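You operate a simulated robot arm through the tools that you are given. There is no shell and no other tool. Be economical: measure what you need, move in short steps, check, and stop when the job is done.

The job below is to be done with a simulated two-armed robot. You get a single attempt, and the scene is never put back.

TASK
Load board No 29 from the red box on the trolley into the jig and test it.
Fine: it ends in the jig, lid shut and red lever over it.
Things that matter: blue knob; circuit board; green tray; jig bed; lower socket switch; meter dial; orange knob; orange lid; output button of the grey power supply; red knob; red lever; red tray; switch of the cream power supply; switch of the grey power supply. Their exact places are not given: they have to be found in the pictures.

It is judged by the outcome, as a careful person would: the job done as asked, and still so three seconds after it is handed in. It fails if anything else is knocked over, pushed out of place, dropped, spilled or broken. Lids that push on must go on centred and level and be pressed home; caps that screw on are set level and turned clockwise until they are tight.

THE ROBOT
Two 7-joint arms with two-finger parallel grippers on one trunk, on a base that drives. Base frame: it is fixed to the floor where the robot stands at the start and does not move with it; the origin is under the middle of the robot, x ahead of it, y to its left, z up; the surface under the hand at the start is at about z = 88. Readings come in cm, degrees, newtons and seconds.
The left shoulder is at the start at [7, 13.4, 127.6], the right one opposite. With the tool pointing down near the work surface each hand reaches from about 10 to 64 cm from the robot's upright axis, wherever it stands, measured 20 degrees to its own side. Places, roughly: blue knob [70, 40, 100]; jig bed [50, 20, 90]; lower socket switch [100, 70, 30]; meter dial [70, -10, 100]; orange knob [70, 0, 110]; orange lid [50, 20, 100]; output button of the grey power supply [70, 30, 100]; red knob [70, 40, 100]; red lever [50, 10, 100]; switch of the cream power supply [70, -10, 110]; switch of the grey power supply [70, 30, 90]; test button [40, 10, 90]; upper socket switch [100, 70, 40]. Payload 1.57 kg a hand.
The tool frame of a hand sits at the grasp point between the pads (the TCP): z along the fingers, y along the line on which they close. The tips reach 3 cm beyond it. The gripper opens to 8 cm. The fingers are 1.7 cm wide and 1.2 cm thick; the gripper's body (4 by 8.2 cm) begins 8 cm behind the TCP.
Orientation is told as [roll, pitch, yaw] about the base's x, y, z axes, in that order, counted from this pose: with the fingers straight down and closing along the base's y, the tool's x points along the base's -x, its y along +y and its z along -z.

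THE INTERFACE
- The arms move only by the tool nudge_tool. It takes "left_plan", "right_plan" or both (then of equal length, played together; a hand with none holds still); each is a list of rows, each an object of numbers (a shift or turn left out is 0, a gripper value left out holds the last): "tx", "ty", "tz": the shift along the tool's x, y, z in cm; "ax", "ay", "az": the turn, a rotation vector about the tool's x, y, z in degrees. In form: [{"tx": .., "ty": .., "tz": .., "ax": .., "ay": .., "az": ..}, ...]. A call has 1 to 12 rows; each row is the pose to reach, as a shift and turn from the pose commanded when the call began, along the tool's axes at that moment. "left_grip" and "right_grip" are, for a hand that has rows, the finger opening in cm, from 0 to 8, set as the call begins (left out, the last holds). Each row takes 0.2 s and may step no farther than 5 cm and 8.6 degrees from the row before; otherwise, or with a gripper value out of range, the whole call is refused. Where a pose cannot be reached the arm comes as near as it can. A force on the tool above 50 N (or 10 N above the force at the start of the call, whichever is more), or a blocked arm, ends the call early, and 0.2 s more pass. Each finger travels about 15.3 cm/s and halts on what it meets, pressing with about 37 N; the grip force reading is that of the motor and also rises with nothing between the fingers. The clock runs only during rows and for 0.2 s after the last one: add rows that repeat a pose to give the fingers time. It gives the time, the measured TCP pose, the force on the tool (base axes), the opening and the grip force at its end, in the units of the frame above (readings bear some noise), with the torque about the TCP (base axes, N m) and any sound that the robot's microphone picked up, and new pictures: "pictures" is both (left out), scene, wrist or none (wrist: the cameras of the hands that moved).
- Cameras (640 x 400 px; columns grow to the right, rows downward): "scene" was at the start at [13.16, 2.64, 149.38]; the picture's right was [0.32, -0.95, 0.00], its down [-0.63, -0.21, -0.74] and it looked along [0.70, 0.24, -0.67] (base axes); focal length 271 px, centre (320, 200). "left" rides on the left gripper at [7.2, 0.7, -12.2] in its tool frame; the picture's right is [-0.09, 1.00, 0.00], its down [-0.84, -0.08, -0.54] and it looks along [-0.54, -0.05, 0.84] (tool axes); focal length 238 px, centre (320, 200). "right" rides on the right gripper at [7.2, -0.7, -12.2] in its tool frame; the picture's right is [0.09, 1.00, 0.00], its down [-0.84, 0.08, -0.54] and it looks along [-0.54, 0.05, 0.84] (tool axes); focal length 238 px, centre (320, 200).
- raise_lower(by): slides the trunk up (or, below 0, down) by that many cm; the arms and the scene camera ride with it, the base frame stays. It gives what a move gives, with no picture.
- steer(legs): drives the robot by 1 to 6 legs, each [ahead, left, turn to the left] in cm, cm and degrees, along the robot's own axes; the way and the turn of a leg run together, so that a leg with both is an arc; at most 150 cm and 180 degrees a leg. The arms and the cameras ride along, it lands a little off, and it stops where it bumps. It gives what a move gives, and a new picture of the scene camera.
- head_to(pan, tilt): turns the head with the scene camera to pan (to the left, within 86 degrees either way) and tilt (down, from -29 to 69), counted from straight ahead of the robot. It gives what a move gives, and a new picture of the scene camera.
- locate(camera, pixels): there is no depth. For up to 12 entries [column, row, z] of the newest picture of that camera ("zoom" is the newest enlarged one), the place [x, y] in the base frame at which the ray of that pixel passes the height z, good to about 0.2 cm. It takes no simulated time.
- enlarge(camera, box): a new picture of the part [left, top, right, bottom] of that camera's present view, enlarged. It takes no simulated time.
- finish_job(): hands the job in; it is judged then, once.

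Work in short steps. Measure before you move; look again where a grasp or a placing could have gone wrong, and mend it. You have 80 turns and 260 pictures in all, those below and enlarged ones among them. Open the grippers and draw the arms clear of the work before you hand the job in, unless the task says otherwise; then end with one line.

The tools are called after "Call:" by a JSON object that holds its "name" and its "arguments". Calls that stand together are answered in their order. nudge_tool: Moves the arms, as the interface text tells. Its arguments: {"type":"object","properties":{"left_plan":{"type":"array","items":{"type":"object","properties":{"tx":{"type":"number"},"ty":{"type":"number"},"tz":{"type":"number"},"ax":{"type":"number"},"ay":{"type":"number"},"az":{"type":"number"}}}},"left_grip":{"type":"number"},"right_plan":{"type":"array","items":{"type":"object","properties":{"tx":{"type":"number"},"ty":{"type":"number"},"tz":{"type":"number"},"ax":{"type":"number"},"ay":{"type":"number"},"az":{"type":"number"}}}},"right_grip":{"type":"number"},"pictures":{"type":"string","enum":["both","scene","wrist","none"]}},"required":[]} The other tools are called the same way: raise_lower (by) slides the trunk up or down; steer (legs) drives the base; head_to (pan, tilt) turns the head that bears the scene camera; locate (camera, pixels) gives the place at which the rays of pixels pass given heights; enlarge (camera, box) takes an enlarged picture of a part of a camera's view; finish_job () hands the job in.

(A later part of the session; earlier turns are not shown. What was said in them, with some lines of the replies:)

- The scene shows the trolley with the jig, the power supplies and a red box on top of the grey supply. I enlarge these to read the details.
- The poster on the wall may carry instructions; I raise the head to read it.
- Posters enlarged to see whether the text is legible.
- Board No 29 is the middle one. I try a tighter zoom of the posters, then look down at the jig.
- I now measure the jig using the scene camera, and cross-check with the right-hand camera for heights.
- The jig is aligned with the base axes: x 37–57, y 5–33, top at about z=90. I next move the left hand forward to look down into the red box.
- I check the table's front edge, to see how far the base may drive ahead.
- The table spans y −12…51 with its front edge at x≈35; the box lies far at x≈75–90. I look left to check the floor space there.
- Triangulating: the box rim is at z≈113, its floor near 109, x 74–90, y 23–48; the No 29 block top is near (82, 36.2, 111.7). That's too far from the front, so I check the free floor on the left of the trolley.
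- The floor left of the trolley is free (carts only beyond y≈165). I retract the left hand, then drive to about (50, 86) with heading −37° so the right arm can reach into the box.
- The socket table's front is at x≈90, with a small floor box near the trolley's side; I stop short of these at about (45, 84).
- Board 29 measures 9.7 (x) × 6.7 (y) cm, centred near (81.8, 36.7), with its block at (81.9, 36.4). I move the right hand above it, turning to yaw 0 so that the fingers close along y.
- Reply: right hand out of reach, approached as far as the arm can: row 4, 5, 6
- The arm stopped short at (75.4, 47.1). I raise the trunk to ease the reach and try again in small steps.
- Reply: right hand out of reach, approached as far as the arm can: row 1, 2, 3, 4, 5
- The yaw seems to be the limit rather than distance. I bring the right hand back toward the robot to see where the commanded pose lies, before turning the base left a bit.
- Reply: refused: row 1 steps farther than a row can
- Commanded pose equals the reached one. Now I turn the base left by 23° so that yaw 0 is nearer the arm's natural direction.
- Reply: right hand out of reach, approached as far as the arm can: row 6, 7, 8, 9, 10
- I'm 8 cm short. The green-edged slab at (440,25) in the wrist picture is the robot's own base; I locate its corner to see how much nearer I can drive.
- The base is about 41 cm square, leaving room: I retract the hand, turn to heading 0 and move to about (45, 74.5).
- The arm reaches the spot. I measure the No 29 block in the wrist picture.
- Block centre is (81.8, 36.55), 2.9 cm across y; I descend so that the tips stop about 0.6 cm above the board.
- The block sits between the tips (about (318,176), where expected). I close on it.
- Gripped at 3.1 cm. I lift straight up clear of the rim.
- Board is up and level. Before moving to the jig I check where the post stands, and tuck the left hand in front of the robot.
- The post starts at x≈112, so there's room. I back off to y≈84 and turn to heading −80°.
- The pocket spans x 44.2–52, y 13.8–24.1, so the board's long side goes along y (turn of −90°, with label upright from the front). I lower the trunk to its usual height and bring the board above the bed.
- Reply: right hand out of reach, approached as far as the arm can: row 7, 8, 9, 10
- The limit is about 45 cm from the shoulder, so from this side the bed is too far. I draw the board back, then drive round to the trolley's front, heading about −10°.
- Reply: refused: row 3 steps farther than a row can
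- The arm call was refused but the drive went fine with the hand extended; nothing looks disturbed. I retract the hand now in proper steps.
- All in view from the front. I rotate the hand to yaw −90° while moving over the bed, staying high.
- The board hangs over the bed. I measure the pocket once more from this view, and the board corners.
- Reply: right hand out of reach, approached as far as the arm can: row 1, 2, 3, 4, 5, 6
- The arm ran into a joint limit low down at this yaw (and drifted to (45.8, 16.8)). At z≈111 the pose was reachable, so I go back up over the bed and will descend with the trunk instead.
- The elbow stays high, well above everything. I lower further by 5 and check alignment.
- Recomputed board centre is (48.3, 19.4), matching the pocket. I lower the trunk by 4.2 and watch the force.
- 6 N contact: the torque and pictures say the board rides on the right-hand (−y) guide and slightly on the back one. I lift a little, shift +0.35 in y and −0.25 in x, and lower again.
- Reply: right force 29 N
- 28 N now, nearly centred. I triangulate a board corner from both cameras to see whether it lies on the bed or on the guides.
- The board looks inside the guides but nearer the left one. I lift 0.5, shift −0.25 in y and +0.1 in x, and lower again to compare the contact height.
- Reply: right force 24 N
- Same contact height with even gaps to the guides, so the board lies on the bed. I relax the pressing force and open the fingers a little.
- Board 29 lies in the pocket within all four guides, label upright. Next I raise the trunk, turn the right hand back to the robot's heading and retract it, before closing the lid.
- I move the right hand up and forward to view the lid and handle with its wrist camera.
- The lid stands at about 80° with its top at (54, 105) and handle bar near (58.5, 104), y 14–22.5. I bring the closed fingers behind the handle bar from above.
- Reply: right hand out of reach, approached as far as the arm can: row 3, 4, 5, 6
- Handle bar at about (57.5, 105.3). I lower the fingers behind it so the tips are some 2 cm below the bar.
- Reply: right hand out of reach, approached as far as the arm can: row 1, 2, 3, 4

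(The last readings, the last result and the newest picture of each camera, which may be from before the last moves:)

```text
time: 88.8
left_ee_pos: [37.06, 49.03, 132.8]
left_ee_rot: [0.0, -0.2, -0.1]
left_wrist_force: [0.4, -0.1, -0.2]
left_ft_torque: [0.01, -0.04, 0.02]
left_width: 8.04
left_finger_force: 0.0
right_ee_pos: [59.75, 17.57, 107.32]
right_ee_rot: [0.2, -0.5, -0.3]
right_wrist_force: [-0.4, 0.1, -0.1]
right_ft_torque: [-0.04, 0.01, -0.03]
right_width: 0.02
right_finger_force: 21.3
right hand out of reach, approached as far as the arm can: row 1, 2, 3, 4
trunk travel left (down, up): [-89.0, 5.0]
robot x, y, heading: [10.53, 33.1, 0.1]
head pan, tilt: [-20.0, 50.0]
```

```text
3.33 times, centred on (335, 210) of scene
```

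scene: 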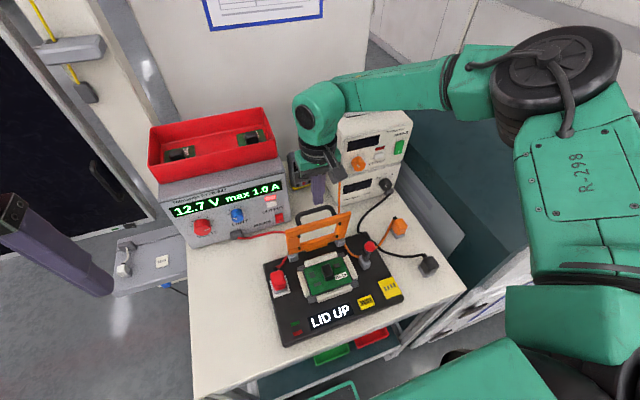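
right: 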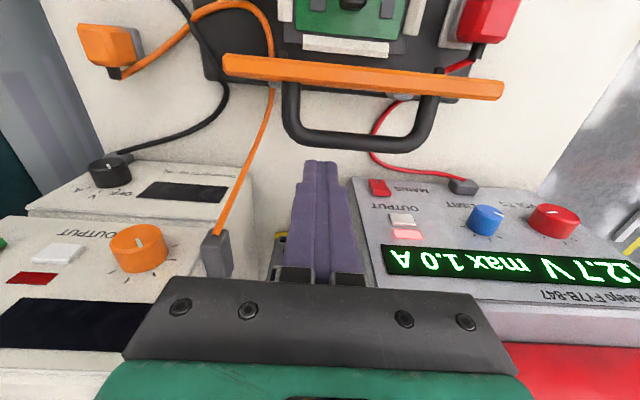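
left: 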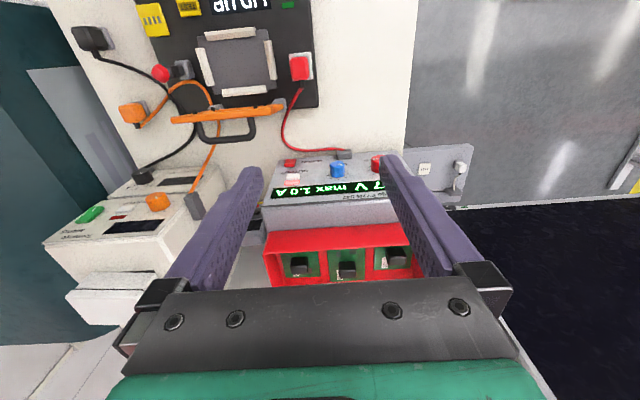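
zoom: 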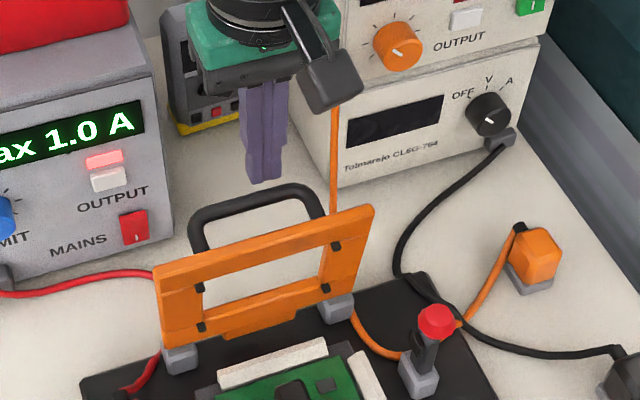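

The finger is just behind the bar but only about 1 cm below it; I lower the trunk 2 cm, then push toward the robot.

Call:
{"name": "raise_lower", "arguments": {"by": -2}}

Call:
{"name": "nudge_tool", "arguments": {"right_plan": [{"tx": 1.5}, {"tx": 3}, {"tx": 4.5}, {"tx": 6}, {"tx": 6}], "pictures": "both"}}

```text
time: 89.5
left_ee_pos: [37.16, 49.0, 130.85]
left_ee_rot: [0.0, -0.1, 0.0]
left_wrist_force: [-0.5, -0.9, 0.3]
left_ft_torque: [-0.01, -0.01, 0.0]
left_width: 8.01
left_finger_force: 0.1
right_ee_pos: [59.78, 17.59, 105.18]
right_ee_rot: [0.1, -0.5, -0.2]
right_wrist_force: [-0.4, -0.5, 0.3]
right_ft_torque: [0.03, -0.02, 0.05]
right_width: 0.0
right_finger_force: 20.7
trunk travel left (down, up): [-87.0, 7.0]
robot x, y, heading: [10.07, 32.64, -0.1]
head pan, tilt: [-20.0, 50.0]
```

```text
time: 90.7
left_ee_pos: [37.19, 49.02, 130.76]
left_ee_rot: [0.0, -0.1, 0.0]
left_wrist_force: [0.4, 0.3, -0.1]
left_ft_torque: [0.0, -0.01, 0.0]
left_width: 7.99
left_finger_force: 0.0
right_ee_pos: [53.8, 17.49, 105.18]
right_ee_rot: [0.2, -0.2, -0.3]
right_wrist_force: [0.5, 0.4, -1.1]
right_ft_torque: [0.01, -0.01, -0.01]
right_width: 0.0
right_finger_force: 21.2
trunk travel left (down, up): [-87.0, 7.0]
robot x, y, heading: [10.57, 33.43, -0.1]
head pan, tilt: [-20.0, 50.0]
```

scene: 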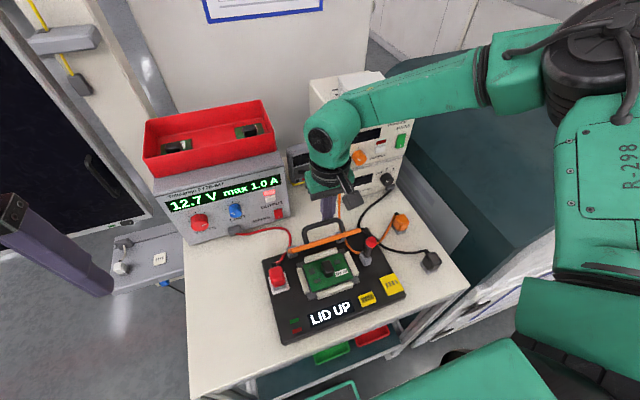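
right: 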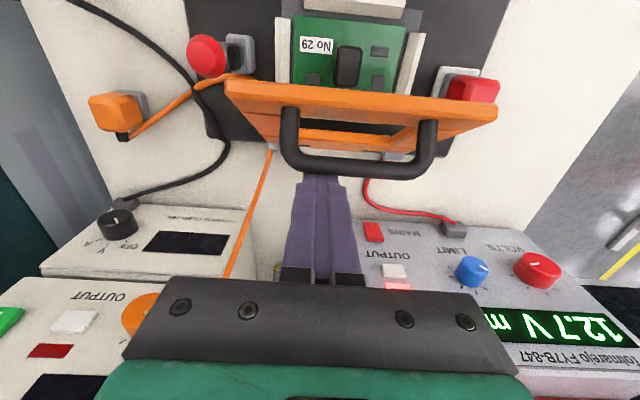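

The lid is following and holds its angle. I keep pushing along its arc, forward and down.

Call:
{"name": "nudge_tool", "arguments": {"right_plan": [{"tx": 1.5, "tz": 0.6}, {"tx": 3, "tz": 1.3}, {"tx": 4.2, "tz": 2.2}, {"tx": 5.4, "tz": 3.2}, {"tx": 6.5, "tz": 4}, {"tx": 6.5, "tz": 4}], "pictures": "both"}}

```text
time: 92.0
left_ee_pos: [37.17, 49.07, 130.76]
left_ee_rot: [0.1, -0.1, 0.1]
left_wrist_force: [0.4, 0.6, 0.2]
left_ft_torque: [-0.03, 0.02, -0.01]
left_width: 8.01
left_finger_force: 0.0
right_ee_pos: [47.25, 17.67, 101.09]
right_ee_rot: [0.1, -0.3, -0.3]
right_wrist_force: [-0.4, -0.2, 0.4]
right_ft_torque: [0.0, 0.04, 0.0]
right_width: 0.0
right_finger_force: 21.1
trunk travel left (down, up): [-87.0, 7.0]
robot x, y, heading: [10.17, 33.16, -0.1]
head pan, tilt: [-20.0, 50.0]
```

scene: 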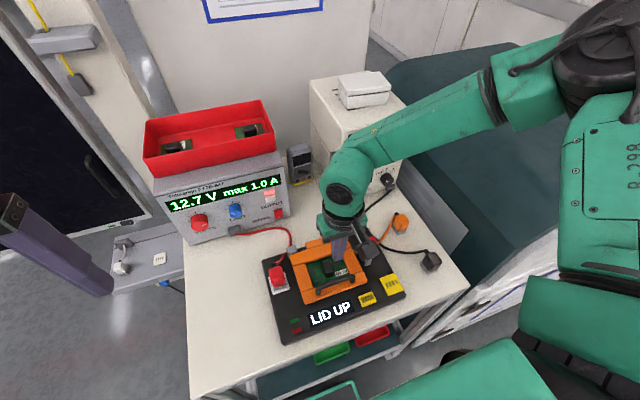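
right: 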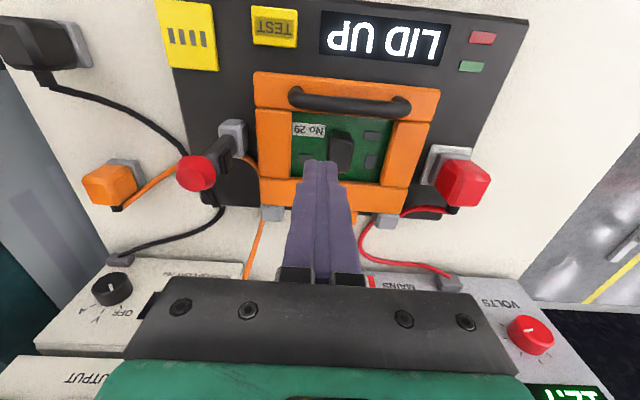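

The lid has dropped nearly shut but the display still says LID UP. I look closer.

Call:
{"name": "enlarge", "arguments": {"camera": "right", "box": [200, 30, 480, 240]}}

Call:
{"name": "locate", "arguments": {"camera": "right", "pixels": [[350, 102, 95], [350, 102, 98], [300, 100, 96], [405, 108, 96], [255, 75, 93], [440, 90, 93], [196, 172, 98]]}}

```text
1.90 times, centred on (340, 135) of right
```

zoom: 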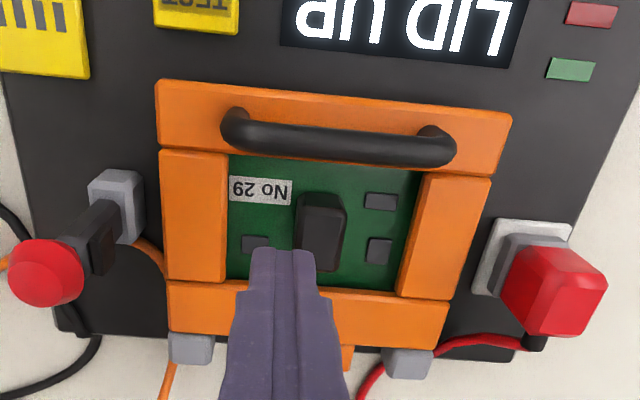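

```text
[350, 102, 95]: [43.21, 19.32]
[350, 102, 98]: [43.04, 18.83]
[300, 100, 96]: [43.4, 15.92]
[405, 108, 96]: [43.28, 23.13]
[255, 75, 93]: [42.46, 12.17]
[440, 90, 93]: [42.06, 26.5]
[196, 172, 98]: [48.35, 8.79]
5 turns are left
```

The lid looks down at the handle (43.3, 19). With few turns left I press the handle down, then lift and move to the far (−y) side of the red lever, with pictures.

Call:
{"name": "nudge_tool", "arguments": {"right_plan": [{"tz": -2.2}, {"tx": 2, "ty": 0.6, "tz": -2.2}, {"tx": 4, "ty": 1.2, "tz": -1.5}, {"tx": 4, "ty": 1.2, "tz": 0}, {"tx": 4, "ty": 1.2, "tz": 1}, {"tx": 4, "ty": 1.2, "tz": 1.8}, {"tx": 4, "ty": 1.2, "tz": 2.4}, {"tx": 4, "ty": 1.2, "tz": 3}, {"tx": 4, "ty": 1.2, "tz": 3.5}, {"tx": 4, "ty": 1.2, "tz": 4}], "pictures": "wrist"}}

Call:
{"name": "nudge_tool", "arguments": {"right_plan": [{"tz": -4}, {"tz": -8}, {"ty": -4.5, "tx": -1.5, "tz": -9}, {"ty": -9, "tx": -3, "tz": -9}, {"ty": -13, "tx": -5, "tz": -9}, {"ty": -15, "tx": -5, "tz": -9}, {"ty": -15, "tx": -5, "tz": -9}], "pictures": "both"}}

Call:
{"name": "enlarge", "arguments": {"camera": "scene", "box": [250, 210, 420, 345]}}

Call:
{"name": "enlarge", "arguments": {"camera": "right", "box": [260, 0, 500, 220]}}

```text
time: 93.7
left_ee_pos: [36.45, 49.0, 131.16]
left_ee_rot: [0.0, -0.3, -0.1]
left_wrist_force: [-0.8, -0.7, -0.5]
left_ft_torque: [0.03, 0.01, 0.0]
left_width: 8.03
left_finger_force: 0.1
right_ee_pos: [43.27, 18.78, 99.54]
right_ee_rot: [0.1, -1.3, -0.3]
right_wrist_force: [-9.8, -8.1, 40.6]
right_ft_torque: [-0.25, 0.26, 0.14]
right_width: 0.0
right_finger_force: 21.6
trunk travel left (down, up): [-87.0, 7.0]
robot x, y, heading: [10.16, 33.52, 0.2]
head pan, tilt: [-20.0, 50.0]
stopped in row 7 (right hand): the force on the tool passed its limit at 59 N (the readings are from after the stop); the commanded pose is now the measured one
```

right: 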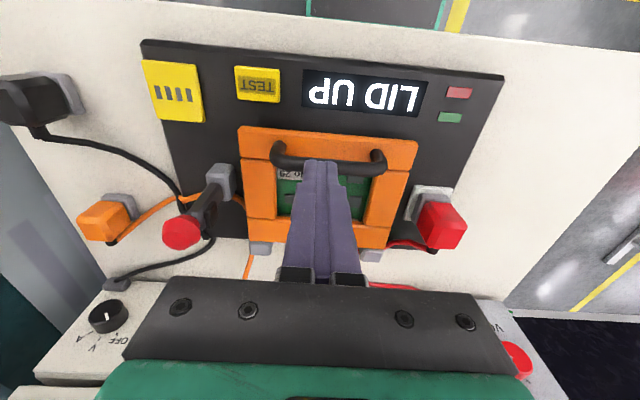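

```text
time: 95.2
left_ee_pos: [37.19, 49.08, 130.84]
left_ee_rot: [0.0, -0.1, 0.0]
left_wrist_force: [0.1, -0.4, 0.3]
left_ft_torque: [0.01, 0.0, -0.01]
left_width: 8.0
left_finger_force: 0.0
right_ee_pos: [48.35, 3.65, 108.32]
right_ee_rot: [0.1, -1.1, -0.3]
right_wrist_force: [0.1, -0.3, -0.1]
right_ft_torque: [-0.02, -0.01, 0.0]
right_width: 0.0
right_finger_force: 21.4
trunk travel left (down, up): [-87.0, 7.0]
robot x, y, heading: [9.99, 33.57, -0.0]
head pan, tilt: [-20.0, 50.0]
```

scene: 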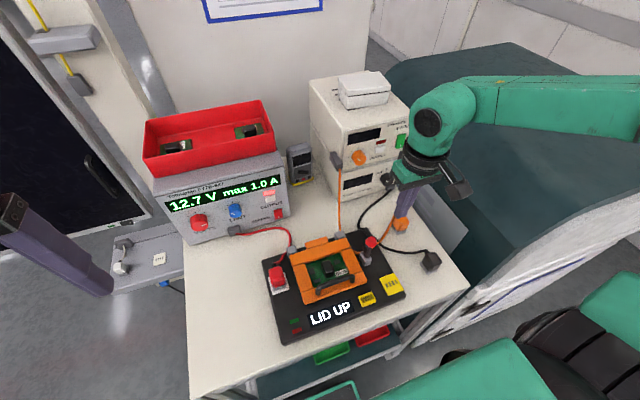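
right: 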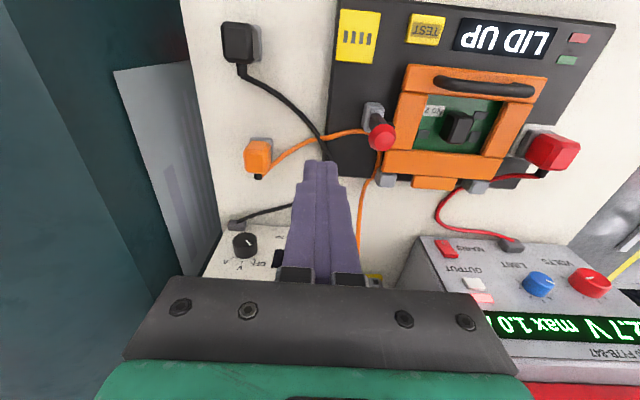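

```text
2.96 times, centred on (335, 278) of scene
```

zoom: 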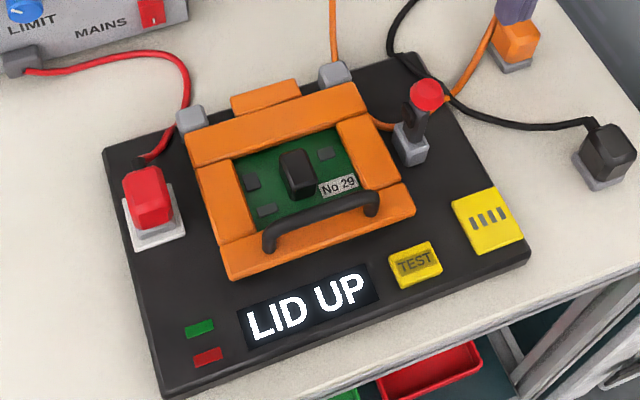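

```text
1.82 times, centred on (380, 110) of right
4 turns are left
```

zoom: 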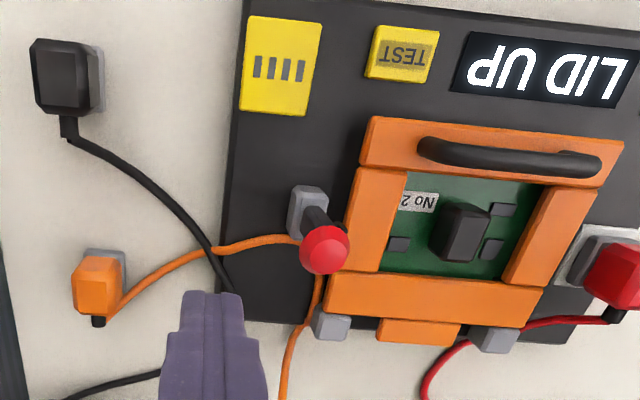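

Lid is fully down (59 N press). Now I push the lever's ball (48.4, 8.8, 98) toward +y over the lid, press it down from above, then press TEST at (39.7, 13.4) and look.

Call:
{"name": "nudge_tool", "arguments": {"right_plan": [{"tz": 4.5}, {"tz": 9}, {"ty": 2.5, "tz": 9}, {"ty": 4, "tz": 9}, {"ty": 5.5, "tz": 9.1}, {"ty": 7, "tz": 9.5}, {"ty": 8.3, "tz": 9.9}, {"ty": 9.6, "tz": 10.3}, {"ty": 9.6, "tz": 10.3}], "pictures": "wrist"}}

Call:
{"name": "nudge_tool", "arguments": {"right_plan": [{"tz": -3}, {"ty": 2, "tz": -3}, {"ty": 2, "tz": -1.5}, {"ty": 2, "tz": -0.5}, {"ty": 2, "tz": 0.2}, {"ty": 2, "tz": 0.8}, {"ty": 2, "tz": 1.4}], "pictures": "wrist"}}

Call:
{"name": "nudge_tool", "arguments": {"right_plan": [{"tz": -4}, {"tz": -8}, {"tx": 4.4, "ty": -1, "tz": -8}, {"tx": 8.6, "ty": -1.9, "tz": -8}, {"tx": 8.6, "ty": -1.9, "tz": -8}], "pictures": "both"}}

Call:
{"name": "enlarge", "arguments": {"camera": "scene", "box": [250, 210, 420, 345]}}

Call:
{"name": "locate", "arguments": {"camera": "scene", "pixels": [[366, 299, 91]]}}

```text
time: 97.3
left_ee_pos: [36.89, 48.64, 131.07]
left_ee_rot: [0.1, -0.3, -0.2]
left_wrist_force: [0.1, 0.3, 0.1]
left_ft_torque: [-0.05, 0.02, -0.03]
left_width: 8.01
left_finger_force: 0.1
right_ee_pos: [48.72, 12.67, 98.1]
right_ee_rot: [-0.6, -1.6, -0.6]
right_wrist_force: [-3.2, -32.2, 20.2]
right_ft_torque: [-0.8, 0.2, 0.25]
right_width: 0.02
right_finger_force: 21.1
trunk travel left (down, up): [-87.0, 7.0]
robot x, y, heading: [10.29, 33.0, -0.1]
head pan, tilt: [-20.0, 50.0]
stopped in row 9 (right hand): the force on the tool passed its limit at 54 N (the readings are from after the stop); the commanded pose is now the measured one
```

right: 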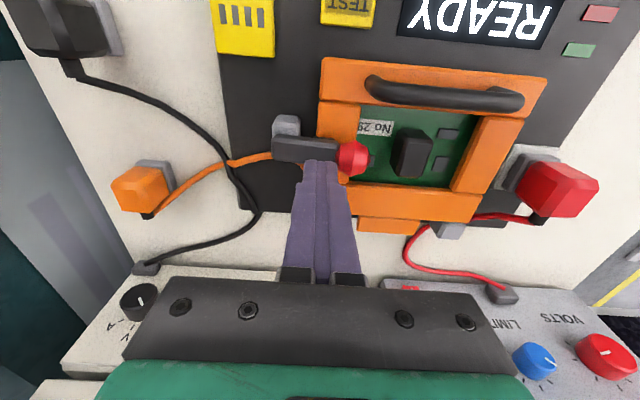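

```text
time: 97.7
left_ee_pos: [37.44, 48.39, 130.9]
left_ee_rot: [0.1, 0.0, -0.2]
left_wrist_force: [0.0, 0.6, 0.3]
left_ft_torque: [-0.01, -0.01, 0.01]
left_width: 8.0
left_finger_force: 0.0
right_ee_pos: [48.56, 12.37, 100.15]
right_ee_rot: [-0.8, -0.4, -0.7]
right_wrist_force: [0.1, -0.2, -0.5]
right_ft_torque: [-0.02, 0.02, 0.03]
right_width: 0.0
right_finger_force: 21.6
trunk travel left (down, up): [-87.0, 7.0]
robot x, y, heading: [10.47, 32.89, -0.3]
head pan, tilt: [-20.0, 50.0]
stopped in row 2 (right hand): the force on the tool passed its limit at 55 N (the readings are from after the stop); the commanded pose is now the measured one
```

right: 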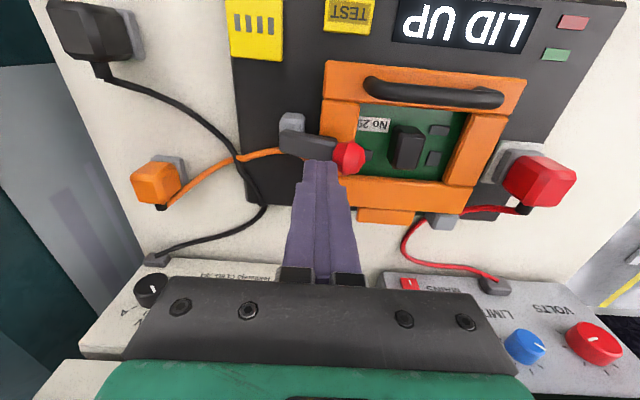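

```text
time: 98.9
left_ee_pos: [37.26, 48.76, 130.81]
left_ee_rot: [-0.1, 0.0, -0.2]
left_wrist_force: [0.2, 0.0, -0.5]
left_ft_torque: [0.01, 0.01, 0.0]
left_width: 7.98
left_finger_force: 0.0
right_ee_pos: [39.95, 10.93, 107.78]
right_ee_rot: [-0.9, -0.5, -0.6]
right_wrist_force: [0.3, -0.2, -0.3]
right_ft_torque: [-0.02, 0.02, 0.01]
right_width: 0.0
right_finger_force: 21.1
trunk travel left (down, up): [-87.0, 7.0]
robot x, y, heading: [10.52, 33.31, -0.2]
head pan, tilt: [-20.0, 50.0]
```

scene: 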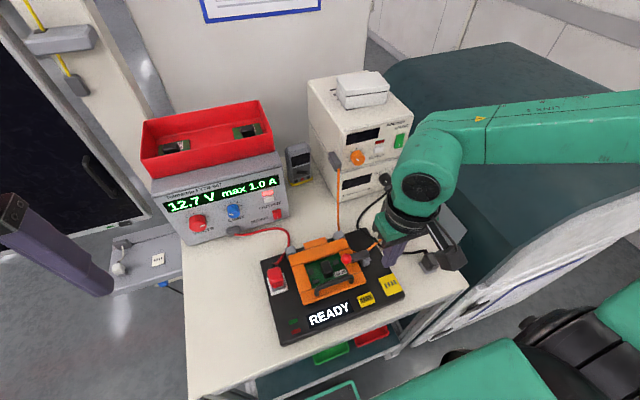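
right: 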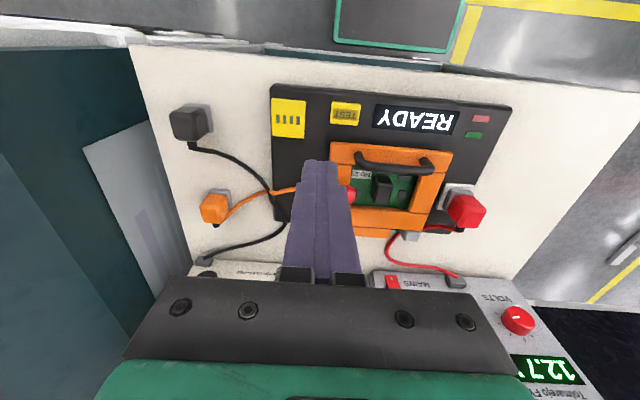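

```text
2.96 times, centred on (335, 278) of scene
```

zoom: 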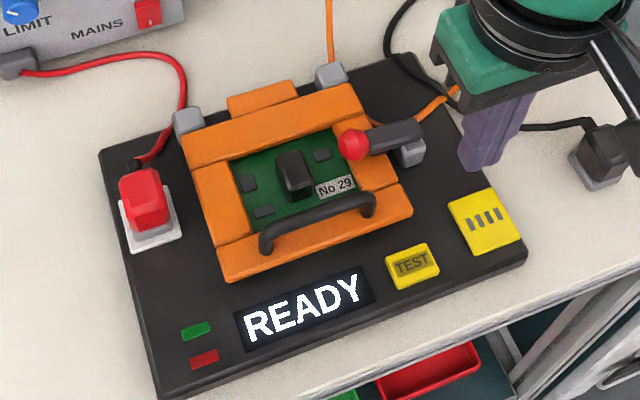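

```text
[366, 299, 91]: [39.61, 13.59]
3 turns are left
```

READY is shown and the lever lies over the lid. I press TEST at (39.6, 13.5), then lift, retract and look at the result.

Call:
{"name": "nudge_tool", "arguments": {"right_plan": [{"tx": 0.3, "ty": 2.6, "tz": 2.5}, {"tx": 0.3, "ty": 2.6, "tz": 7}, {"tx": 0.3, "ty": 2.6, "tz": 11}, {"tx": 0.3, "ty": 2.6, "tz": 12.3}, {"tx": 0.3, "ty": 2.6, "tz": 13}, {"tx": 0.3, "ty": 2.6, "tz": 13.5}, {"tx": 0.3, "ty": 2.6, "tz": 14}, {"tx": 0.3, "ty": 2.6, "tz": 14.5}, {"tx": 0.3, "ty": 2.6, "tz": 14.9}], "pictures": "both"}}

Call:
{"name": "enlarge", "arguments": {"camera": "scene", "box": [250, 210, 420, 345]}}

Call:
{"name": "nudge_tool", "arguments": {"right_plan": [{"tz": -4}, {"tz": -8}, {"tz": -12}, {"tx": 2, "tz": -16}, {"tx": 5, "tz": -19}, {"tx": 8, "tz": -20}, {"tx": 8, "tz": -20}, {"tx": 8, "tz": -20}, {"tx": 8, "tz": -20}, {"tx": 8, "tz": -20}, {"tx": 8, "tz": -20}], "pictures": "both"}}

Call:
{"name": "enlarge", "arguments": {"camera": "scene", "box": [250, 210, 420, 345]}}

Call:
{"name": "enlarge", "arguments": {"camera": "right", "box": [240, 60, 500, 270]}}

```text
time: 100.9
left_ee_pos: [36.99, 48.74, 130.97]
left_ee_rot: [0.0, -0.3, -0.1]
left_wrist_force: [0.2, -0.4, 0.0]
left_ft_torque: [0.0, 0.03, 0.02]
left_width: 8.01
left_finger_force: 0.0
right_ee_pos: [39.58, 13.32, 93.44]
right_ee_rot: [-0.9, -1.1, -0.5]
right_wrist_force: [3.9, -7.3, 33.3]
right_ft_torque: [-0.1, 0.07, 0.08]
right_width: 0.01
right_finger_force: 21.6
trunk travel left (down, up): [-87.0, 7.0]
robot x, y, heading: [10.33, 32.79, -0.0]
head pan, tilt: [-20.0, 50.0]
heard: click
```

scene: 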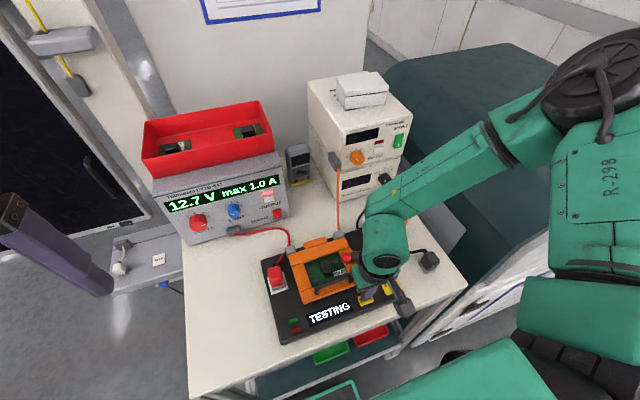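
right: 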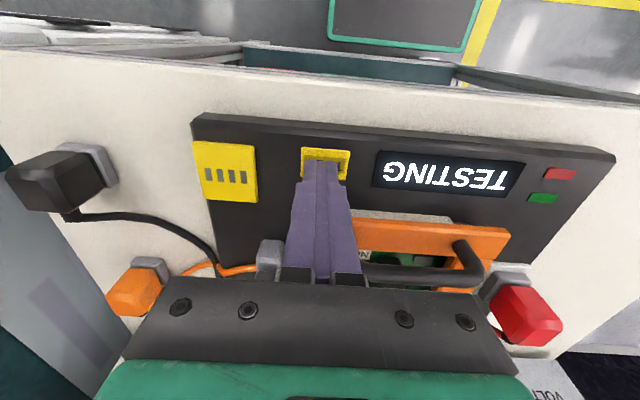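

```text
2.96 times, centred on (335, 278) of scene
```

zoom: 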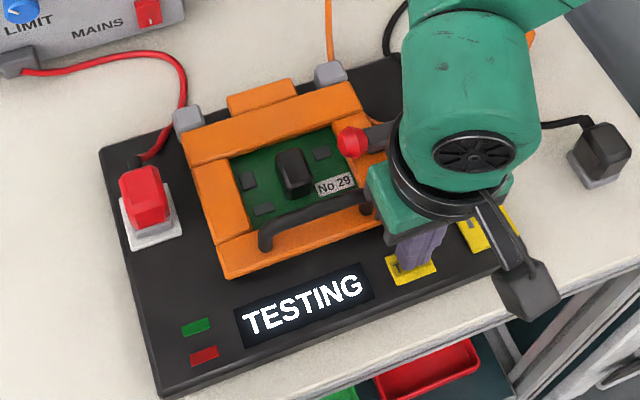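

```text
time: 103.3
left_ee_pos: [37.2, 48.86, 130.83]
left_ee_rot: [0.0, -0.1, -0.2]
left_wrist_force: [0.0, 0.6, -0.3]
left_ft_torque: [-0.01, -0.04, -0.02]
left_width: 8.01
left_finger_force: 0.1
right_ee_pos: [34.36, 13.64, 112.36]
right_ee_rot: [-0.8, -0.5, -0.6]
right_wrist_force: [0.5, 0.3, 0.4]
right_ft_torque: [-0.01, 0.04, -0.02]
right_width: 0.0
right_finger_force: 21.5
right hand out of reach, approached as far as the arm can: row 6, 7, 8, 9, 10, 11
trunk travel left (down, up): [-87.0, 7.0]
robot x, y, heading: [10.28, 33.14, -0.2]
head pan, tilt: [-20.0, 50.0]
```

scene: 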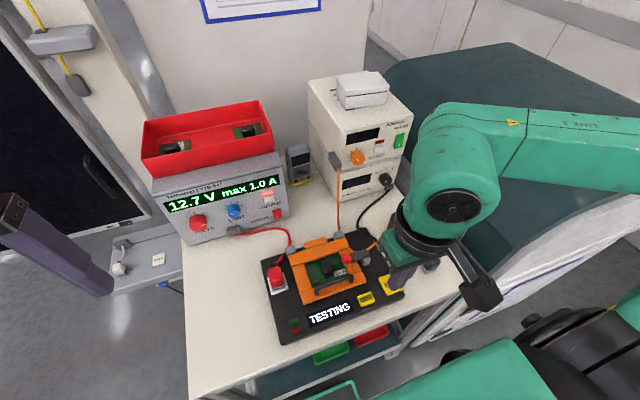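
right: 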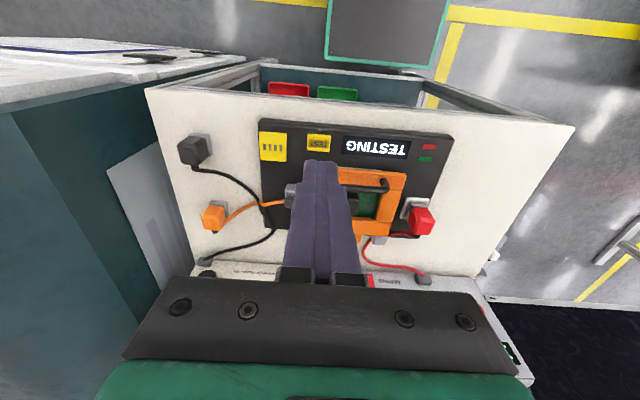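

```text
2.96 times, centred on (335, 278) of scene
```

zoom: 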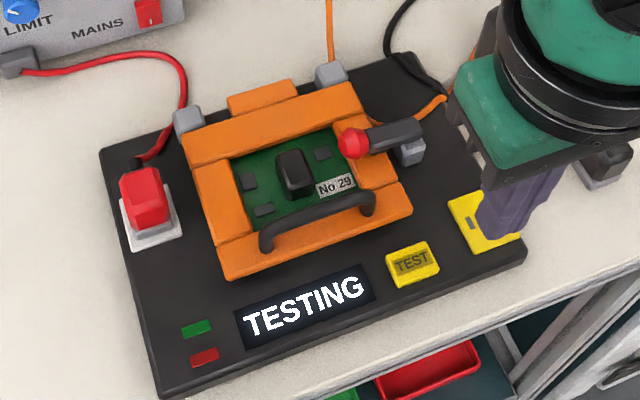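

```text
1.90 times, centred on (370, 165) of right
2 turns are left
```

zoom: 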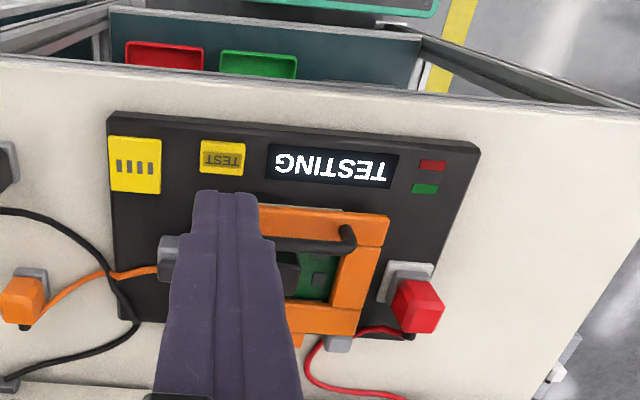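

The display shows TESTING. I raise the arms clear, open the gripper, and wait for the result.

Call:
{"name": "raise_lower", "arguments": {"by": 6.5}}

Call:
{"name": "nudge_tool", "arguments": {"right_plan": [{"tz": 0}, {"tz": 0}, {"tz": 0}, {"tz": 0}, {"tz": 0}, {"tz": 0}, {"tz": 0}, {"tz": 0}, {"tz": 0}, {"tz": 0}, {"tz": 0}, {"tz": 0}], "right_grip": 6, "pictures": "none"}}

Call:
{"name": "nudge_tool", "arguments": {"right_plan": [{"tz": 0}, {"tz": 0}, {"tz": 0}, {"tz": 0}, {"tz": 0}, {"tz": 0}, {"tz": 0}, {"tz": 0}, {"tz": 0}, {"tz": 0}, {"tz": 0}, {"tz": 0}], "pictures": "none"}}

Call:
{"name": "nudge_tool", "arguments": {"right_plan": [{"tz": 0}, {"tz": 0}, {"tz": 0}, {"tz": 0}, {"tz": 0}, {"tz": 0}, {"tz": 0}, {"tz": 0}, {"tz": 0}, {"tz": 0}, {"tz": 0}, {"tz": 0}], "pictures": "scene"}}

Call:
{"name": "enlarge", "arguments": {"camera": "scene", "box": [250, 210, 420, 345]}}

```text
time: 104.3
left_ee_pos: [37.14, 48.74, 137.5]
left_ee_rot: [0.0, -0.2, -0.2]
left_wrist_force: [-0.3, 0.0, -0.1]
left_ft_torque: [0.0, -0.01, 0.01]
left_width: 7.99
left_finger_force: 0.0
right_ee_pos: [34.43, 13.63, 118.82]
right_ee_rot: [-0.9, -0.5, -0.5]
right_wrist_force: [-0.1, -0.7, 0.0]
right_ft_torque: [0.02, 0.01, 0.01]
right_width: 0.0
right_finger_force: 21.1
trunk travel left (down, up): [-93.5, 0.5]
robot x, y, heading: [10.56, 32.77, -0.4]
head pan, tilt: [-20.0, 50.0]
```

```text
time: 107.0
left_ee_pos: [37.28, 48.82, 137.4]
left_ee_rot: [0.1, -0.1, -0.2]
left_wrist_force: [0.4, -0.1, 0.2]
left_ft_torque: [-0.03, 0.0, 0.0]
left_width: 7.99
left_finger_force: 0.1
right_ee_pos: [34.38, 13.65, 118.82]
right_ee_rot: [-0.9, -0.6, -0.7]
right_wrist_force: [0.2, 0.8, -0.9]
right_ft_torque: [-0.02, -0.03, -0.01]
right_width: 5.99
right_finger_force: 0.2
trunk travel left (down, up): [-93.5, 0.5]
robot x, y, heading: [10.06, 33.46, -0.3]
head pan, tilt: [-20.0, 50.0]
```

```text
time: 109.5
left_ee_pos: [37.18, 48.8, 137.3]
left_ee_rot: [0.0, -0.1, -0.2]
left_wrist_force: [-0.3, 0.9, 0.4]
left_ft_torque: [0.02, 0.03, -0.01]
left_width: 8.0
left_finger_force: 0.0
right_ee_pos: [34.36, 13.66, 118.71]
right_ee_rot: [-0.9, -0.6, -0.7]
right_wrist_force: [-0.5, 0.5, 0.0]
right_ft_torque: [-0.01, -0.02, -0.04]
right_width: 6.01
right_finger_force: 0.1
trunk travel left (down, up): [-93.5, 0.5]
robot x, y, heading: [10.57, 33.13, -0.1]
head pan, tilt: [-20.0, 50.0]
```

```text
time: 112.2
left_ee_pos: [37.13, 48.88, 137.5]
left_ee_rot: [0.0, -0.1, -0.2]
left_wrist_force: [0.4, 0.1, -0.2]
left_ft_torque: [-0.05, 0.02, 0.0]
left_width: 8.01
left_finger_force: 0.2
right_ee_pos: [34.38, 13.68, 118.7]
right_ee_rot: [-1.0, -0.6, -0.5]
right_wrist_force: [0.7, -0.9, -0.2]
right_ft_torque: [-0.01, -0.02, -0.01]
right_width: 6.02
right_finger_force: 0.0
trunk travel left (down, up): [-93.5, 0.5]
robot x, y, heading: [10.23, 33.2, 0.0]
head pan, tilt: [-20.0, 50.0]
```

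scene: 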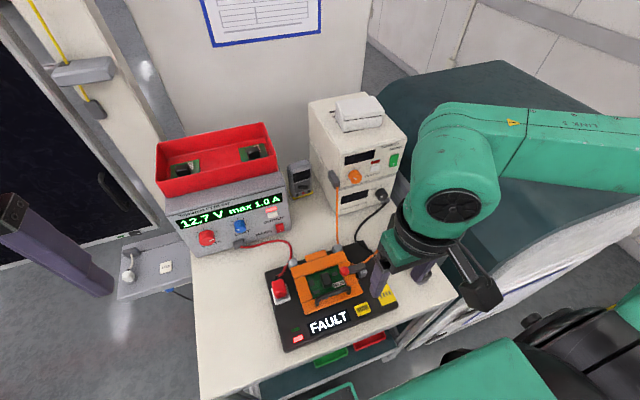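

```text
2.96 times, centred on (335, 278) of scene
1 turns are left
```

zoom: 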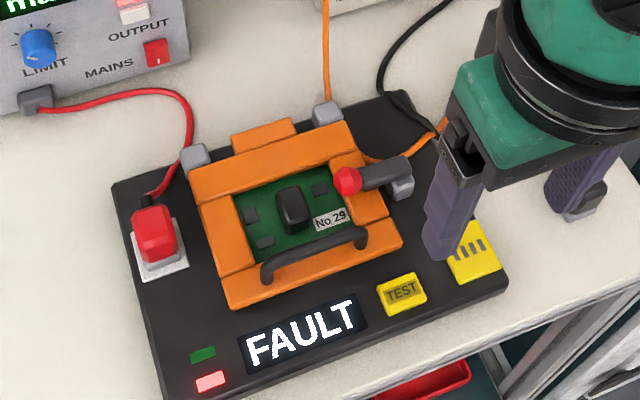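

The jig shows FAULT with the red lamp lit. Board 29 is in the jig with the lid shut and the red lever over it. This is my last turn, so I hand in the job in this state.

Call:
{"name": "finish_job", "arguments": {}}

```text
The job is handed in.
```

Board No 29 was loaded into the jig and tested, and the jig reported **FAULT** with its red lamp lit; I ran out of turns, so the cause is unchecked and it was not retested or put in a tray, but left in the jig with the lid shut and the red lever over it.
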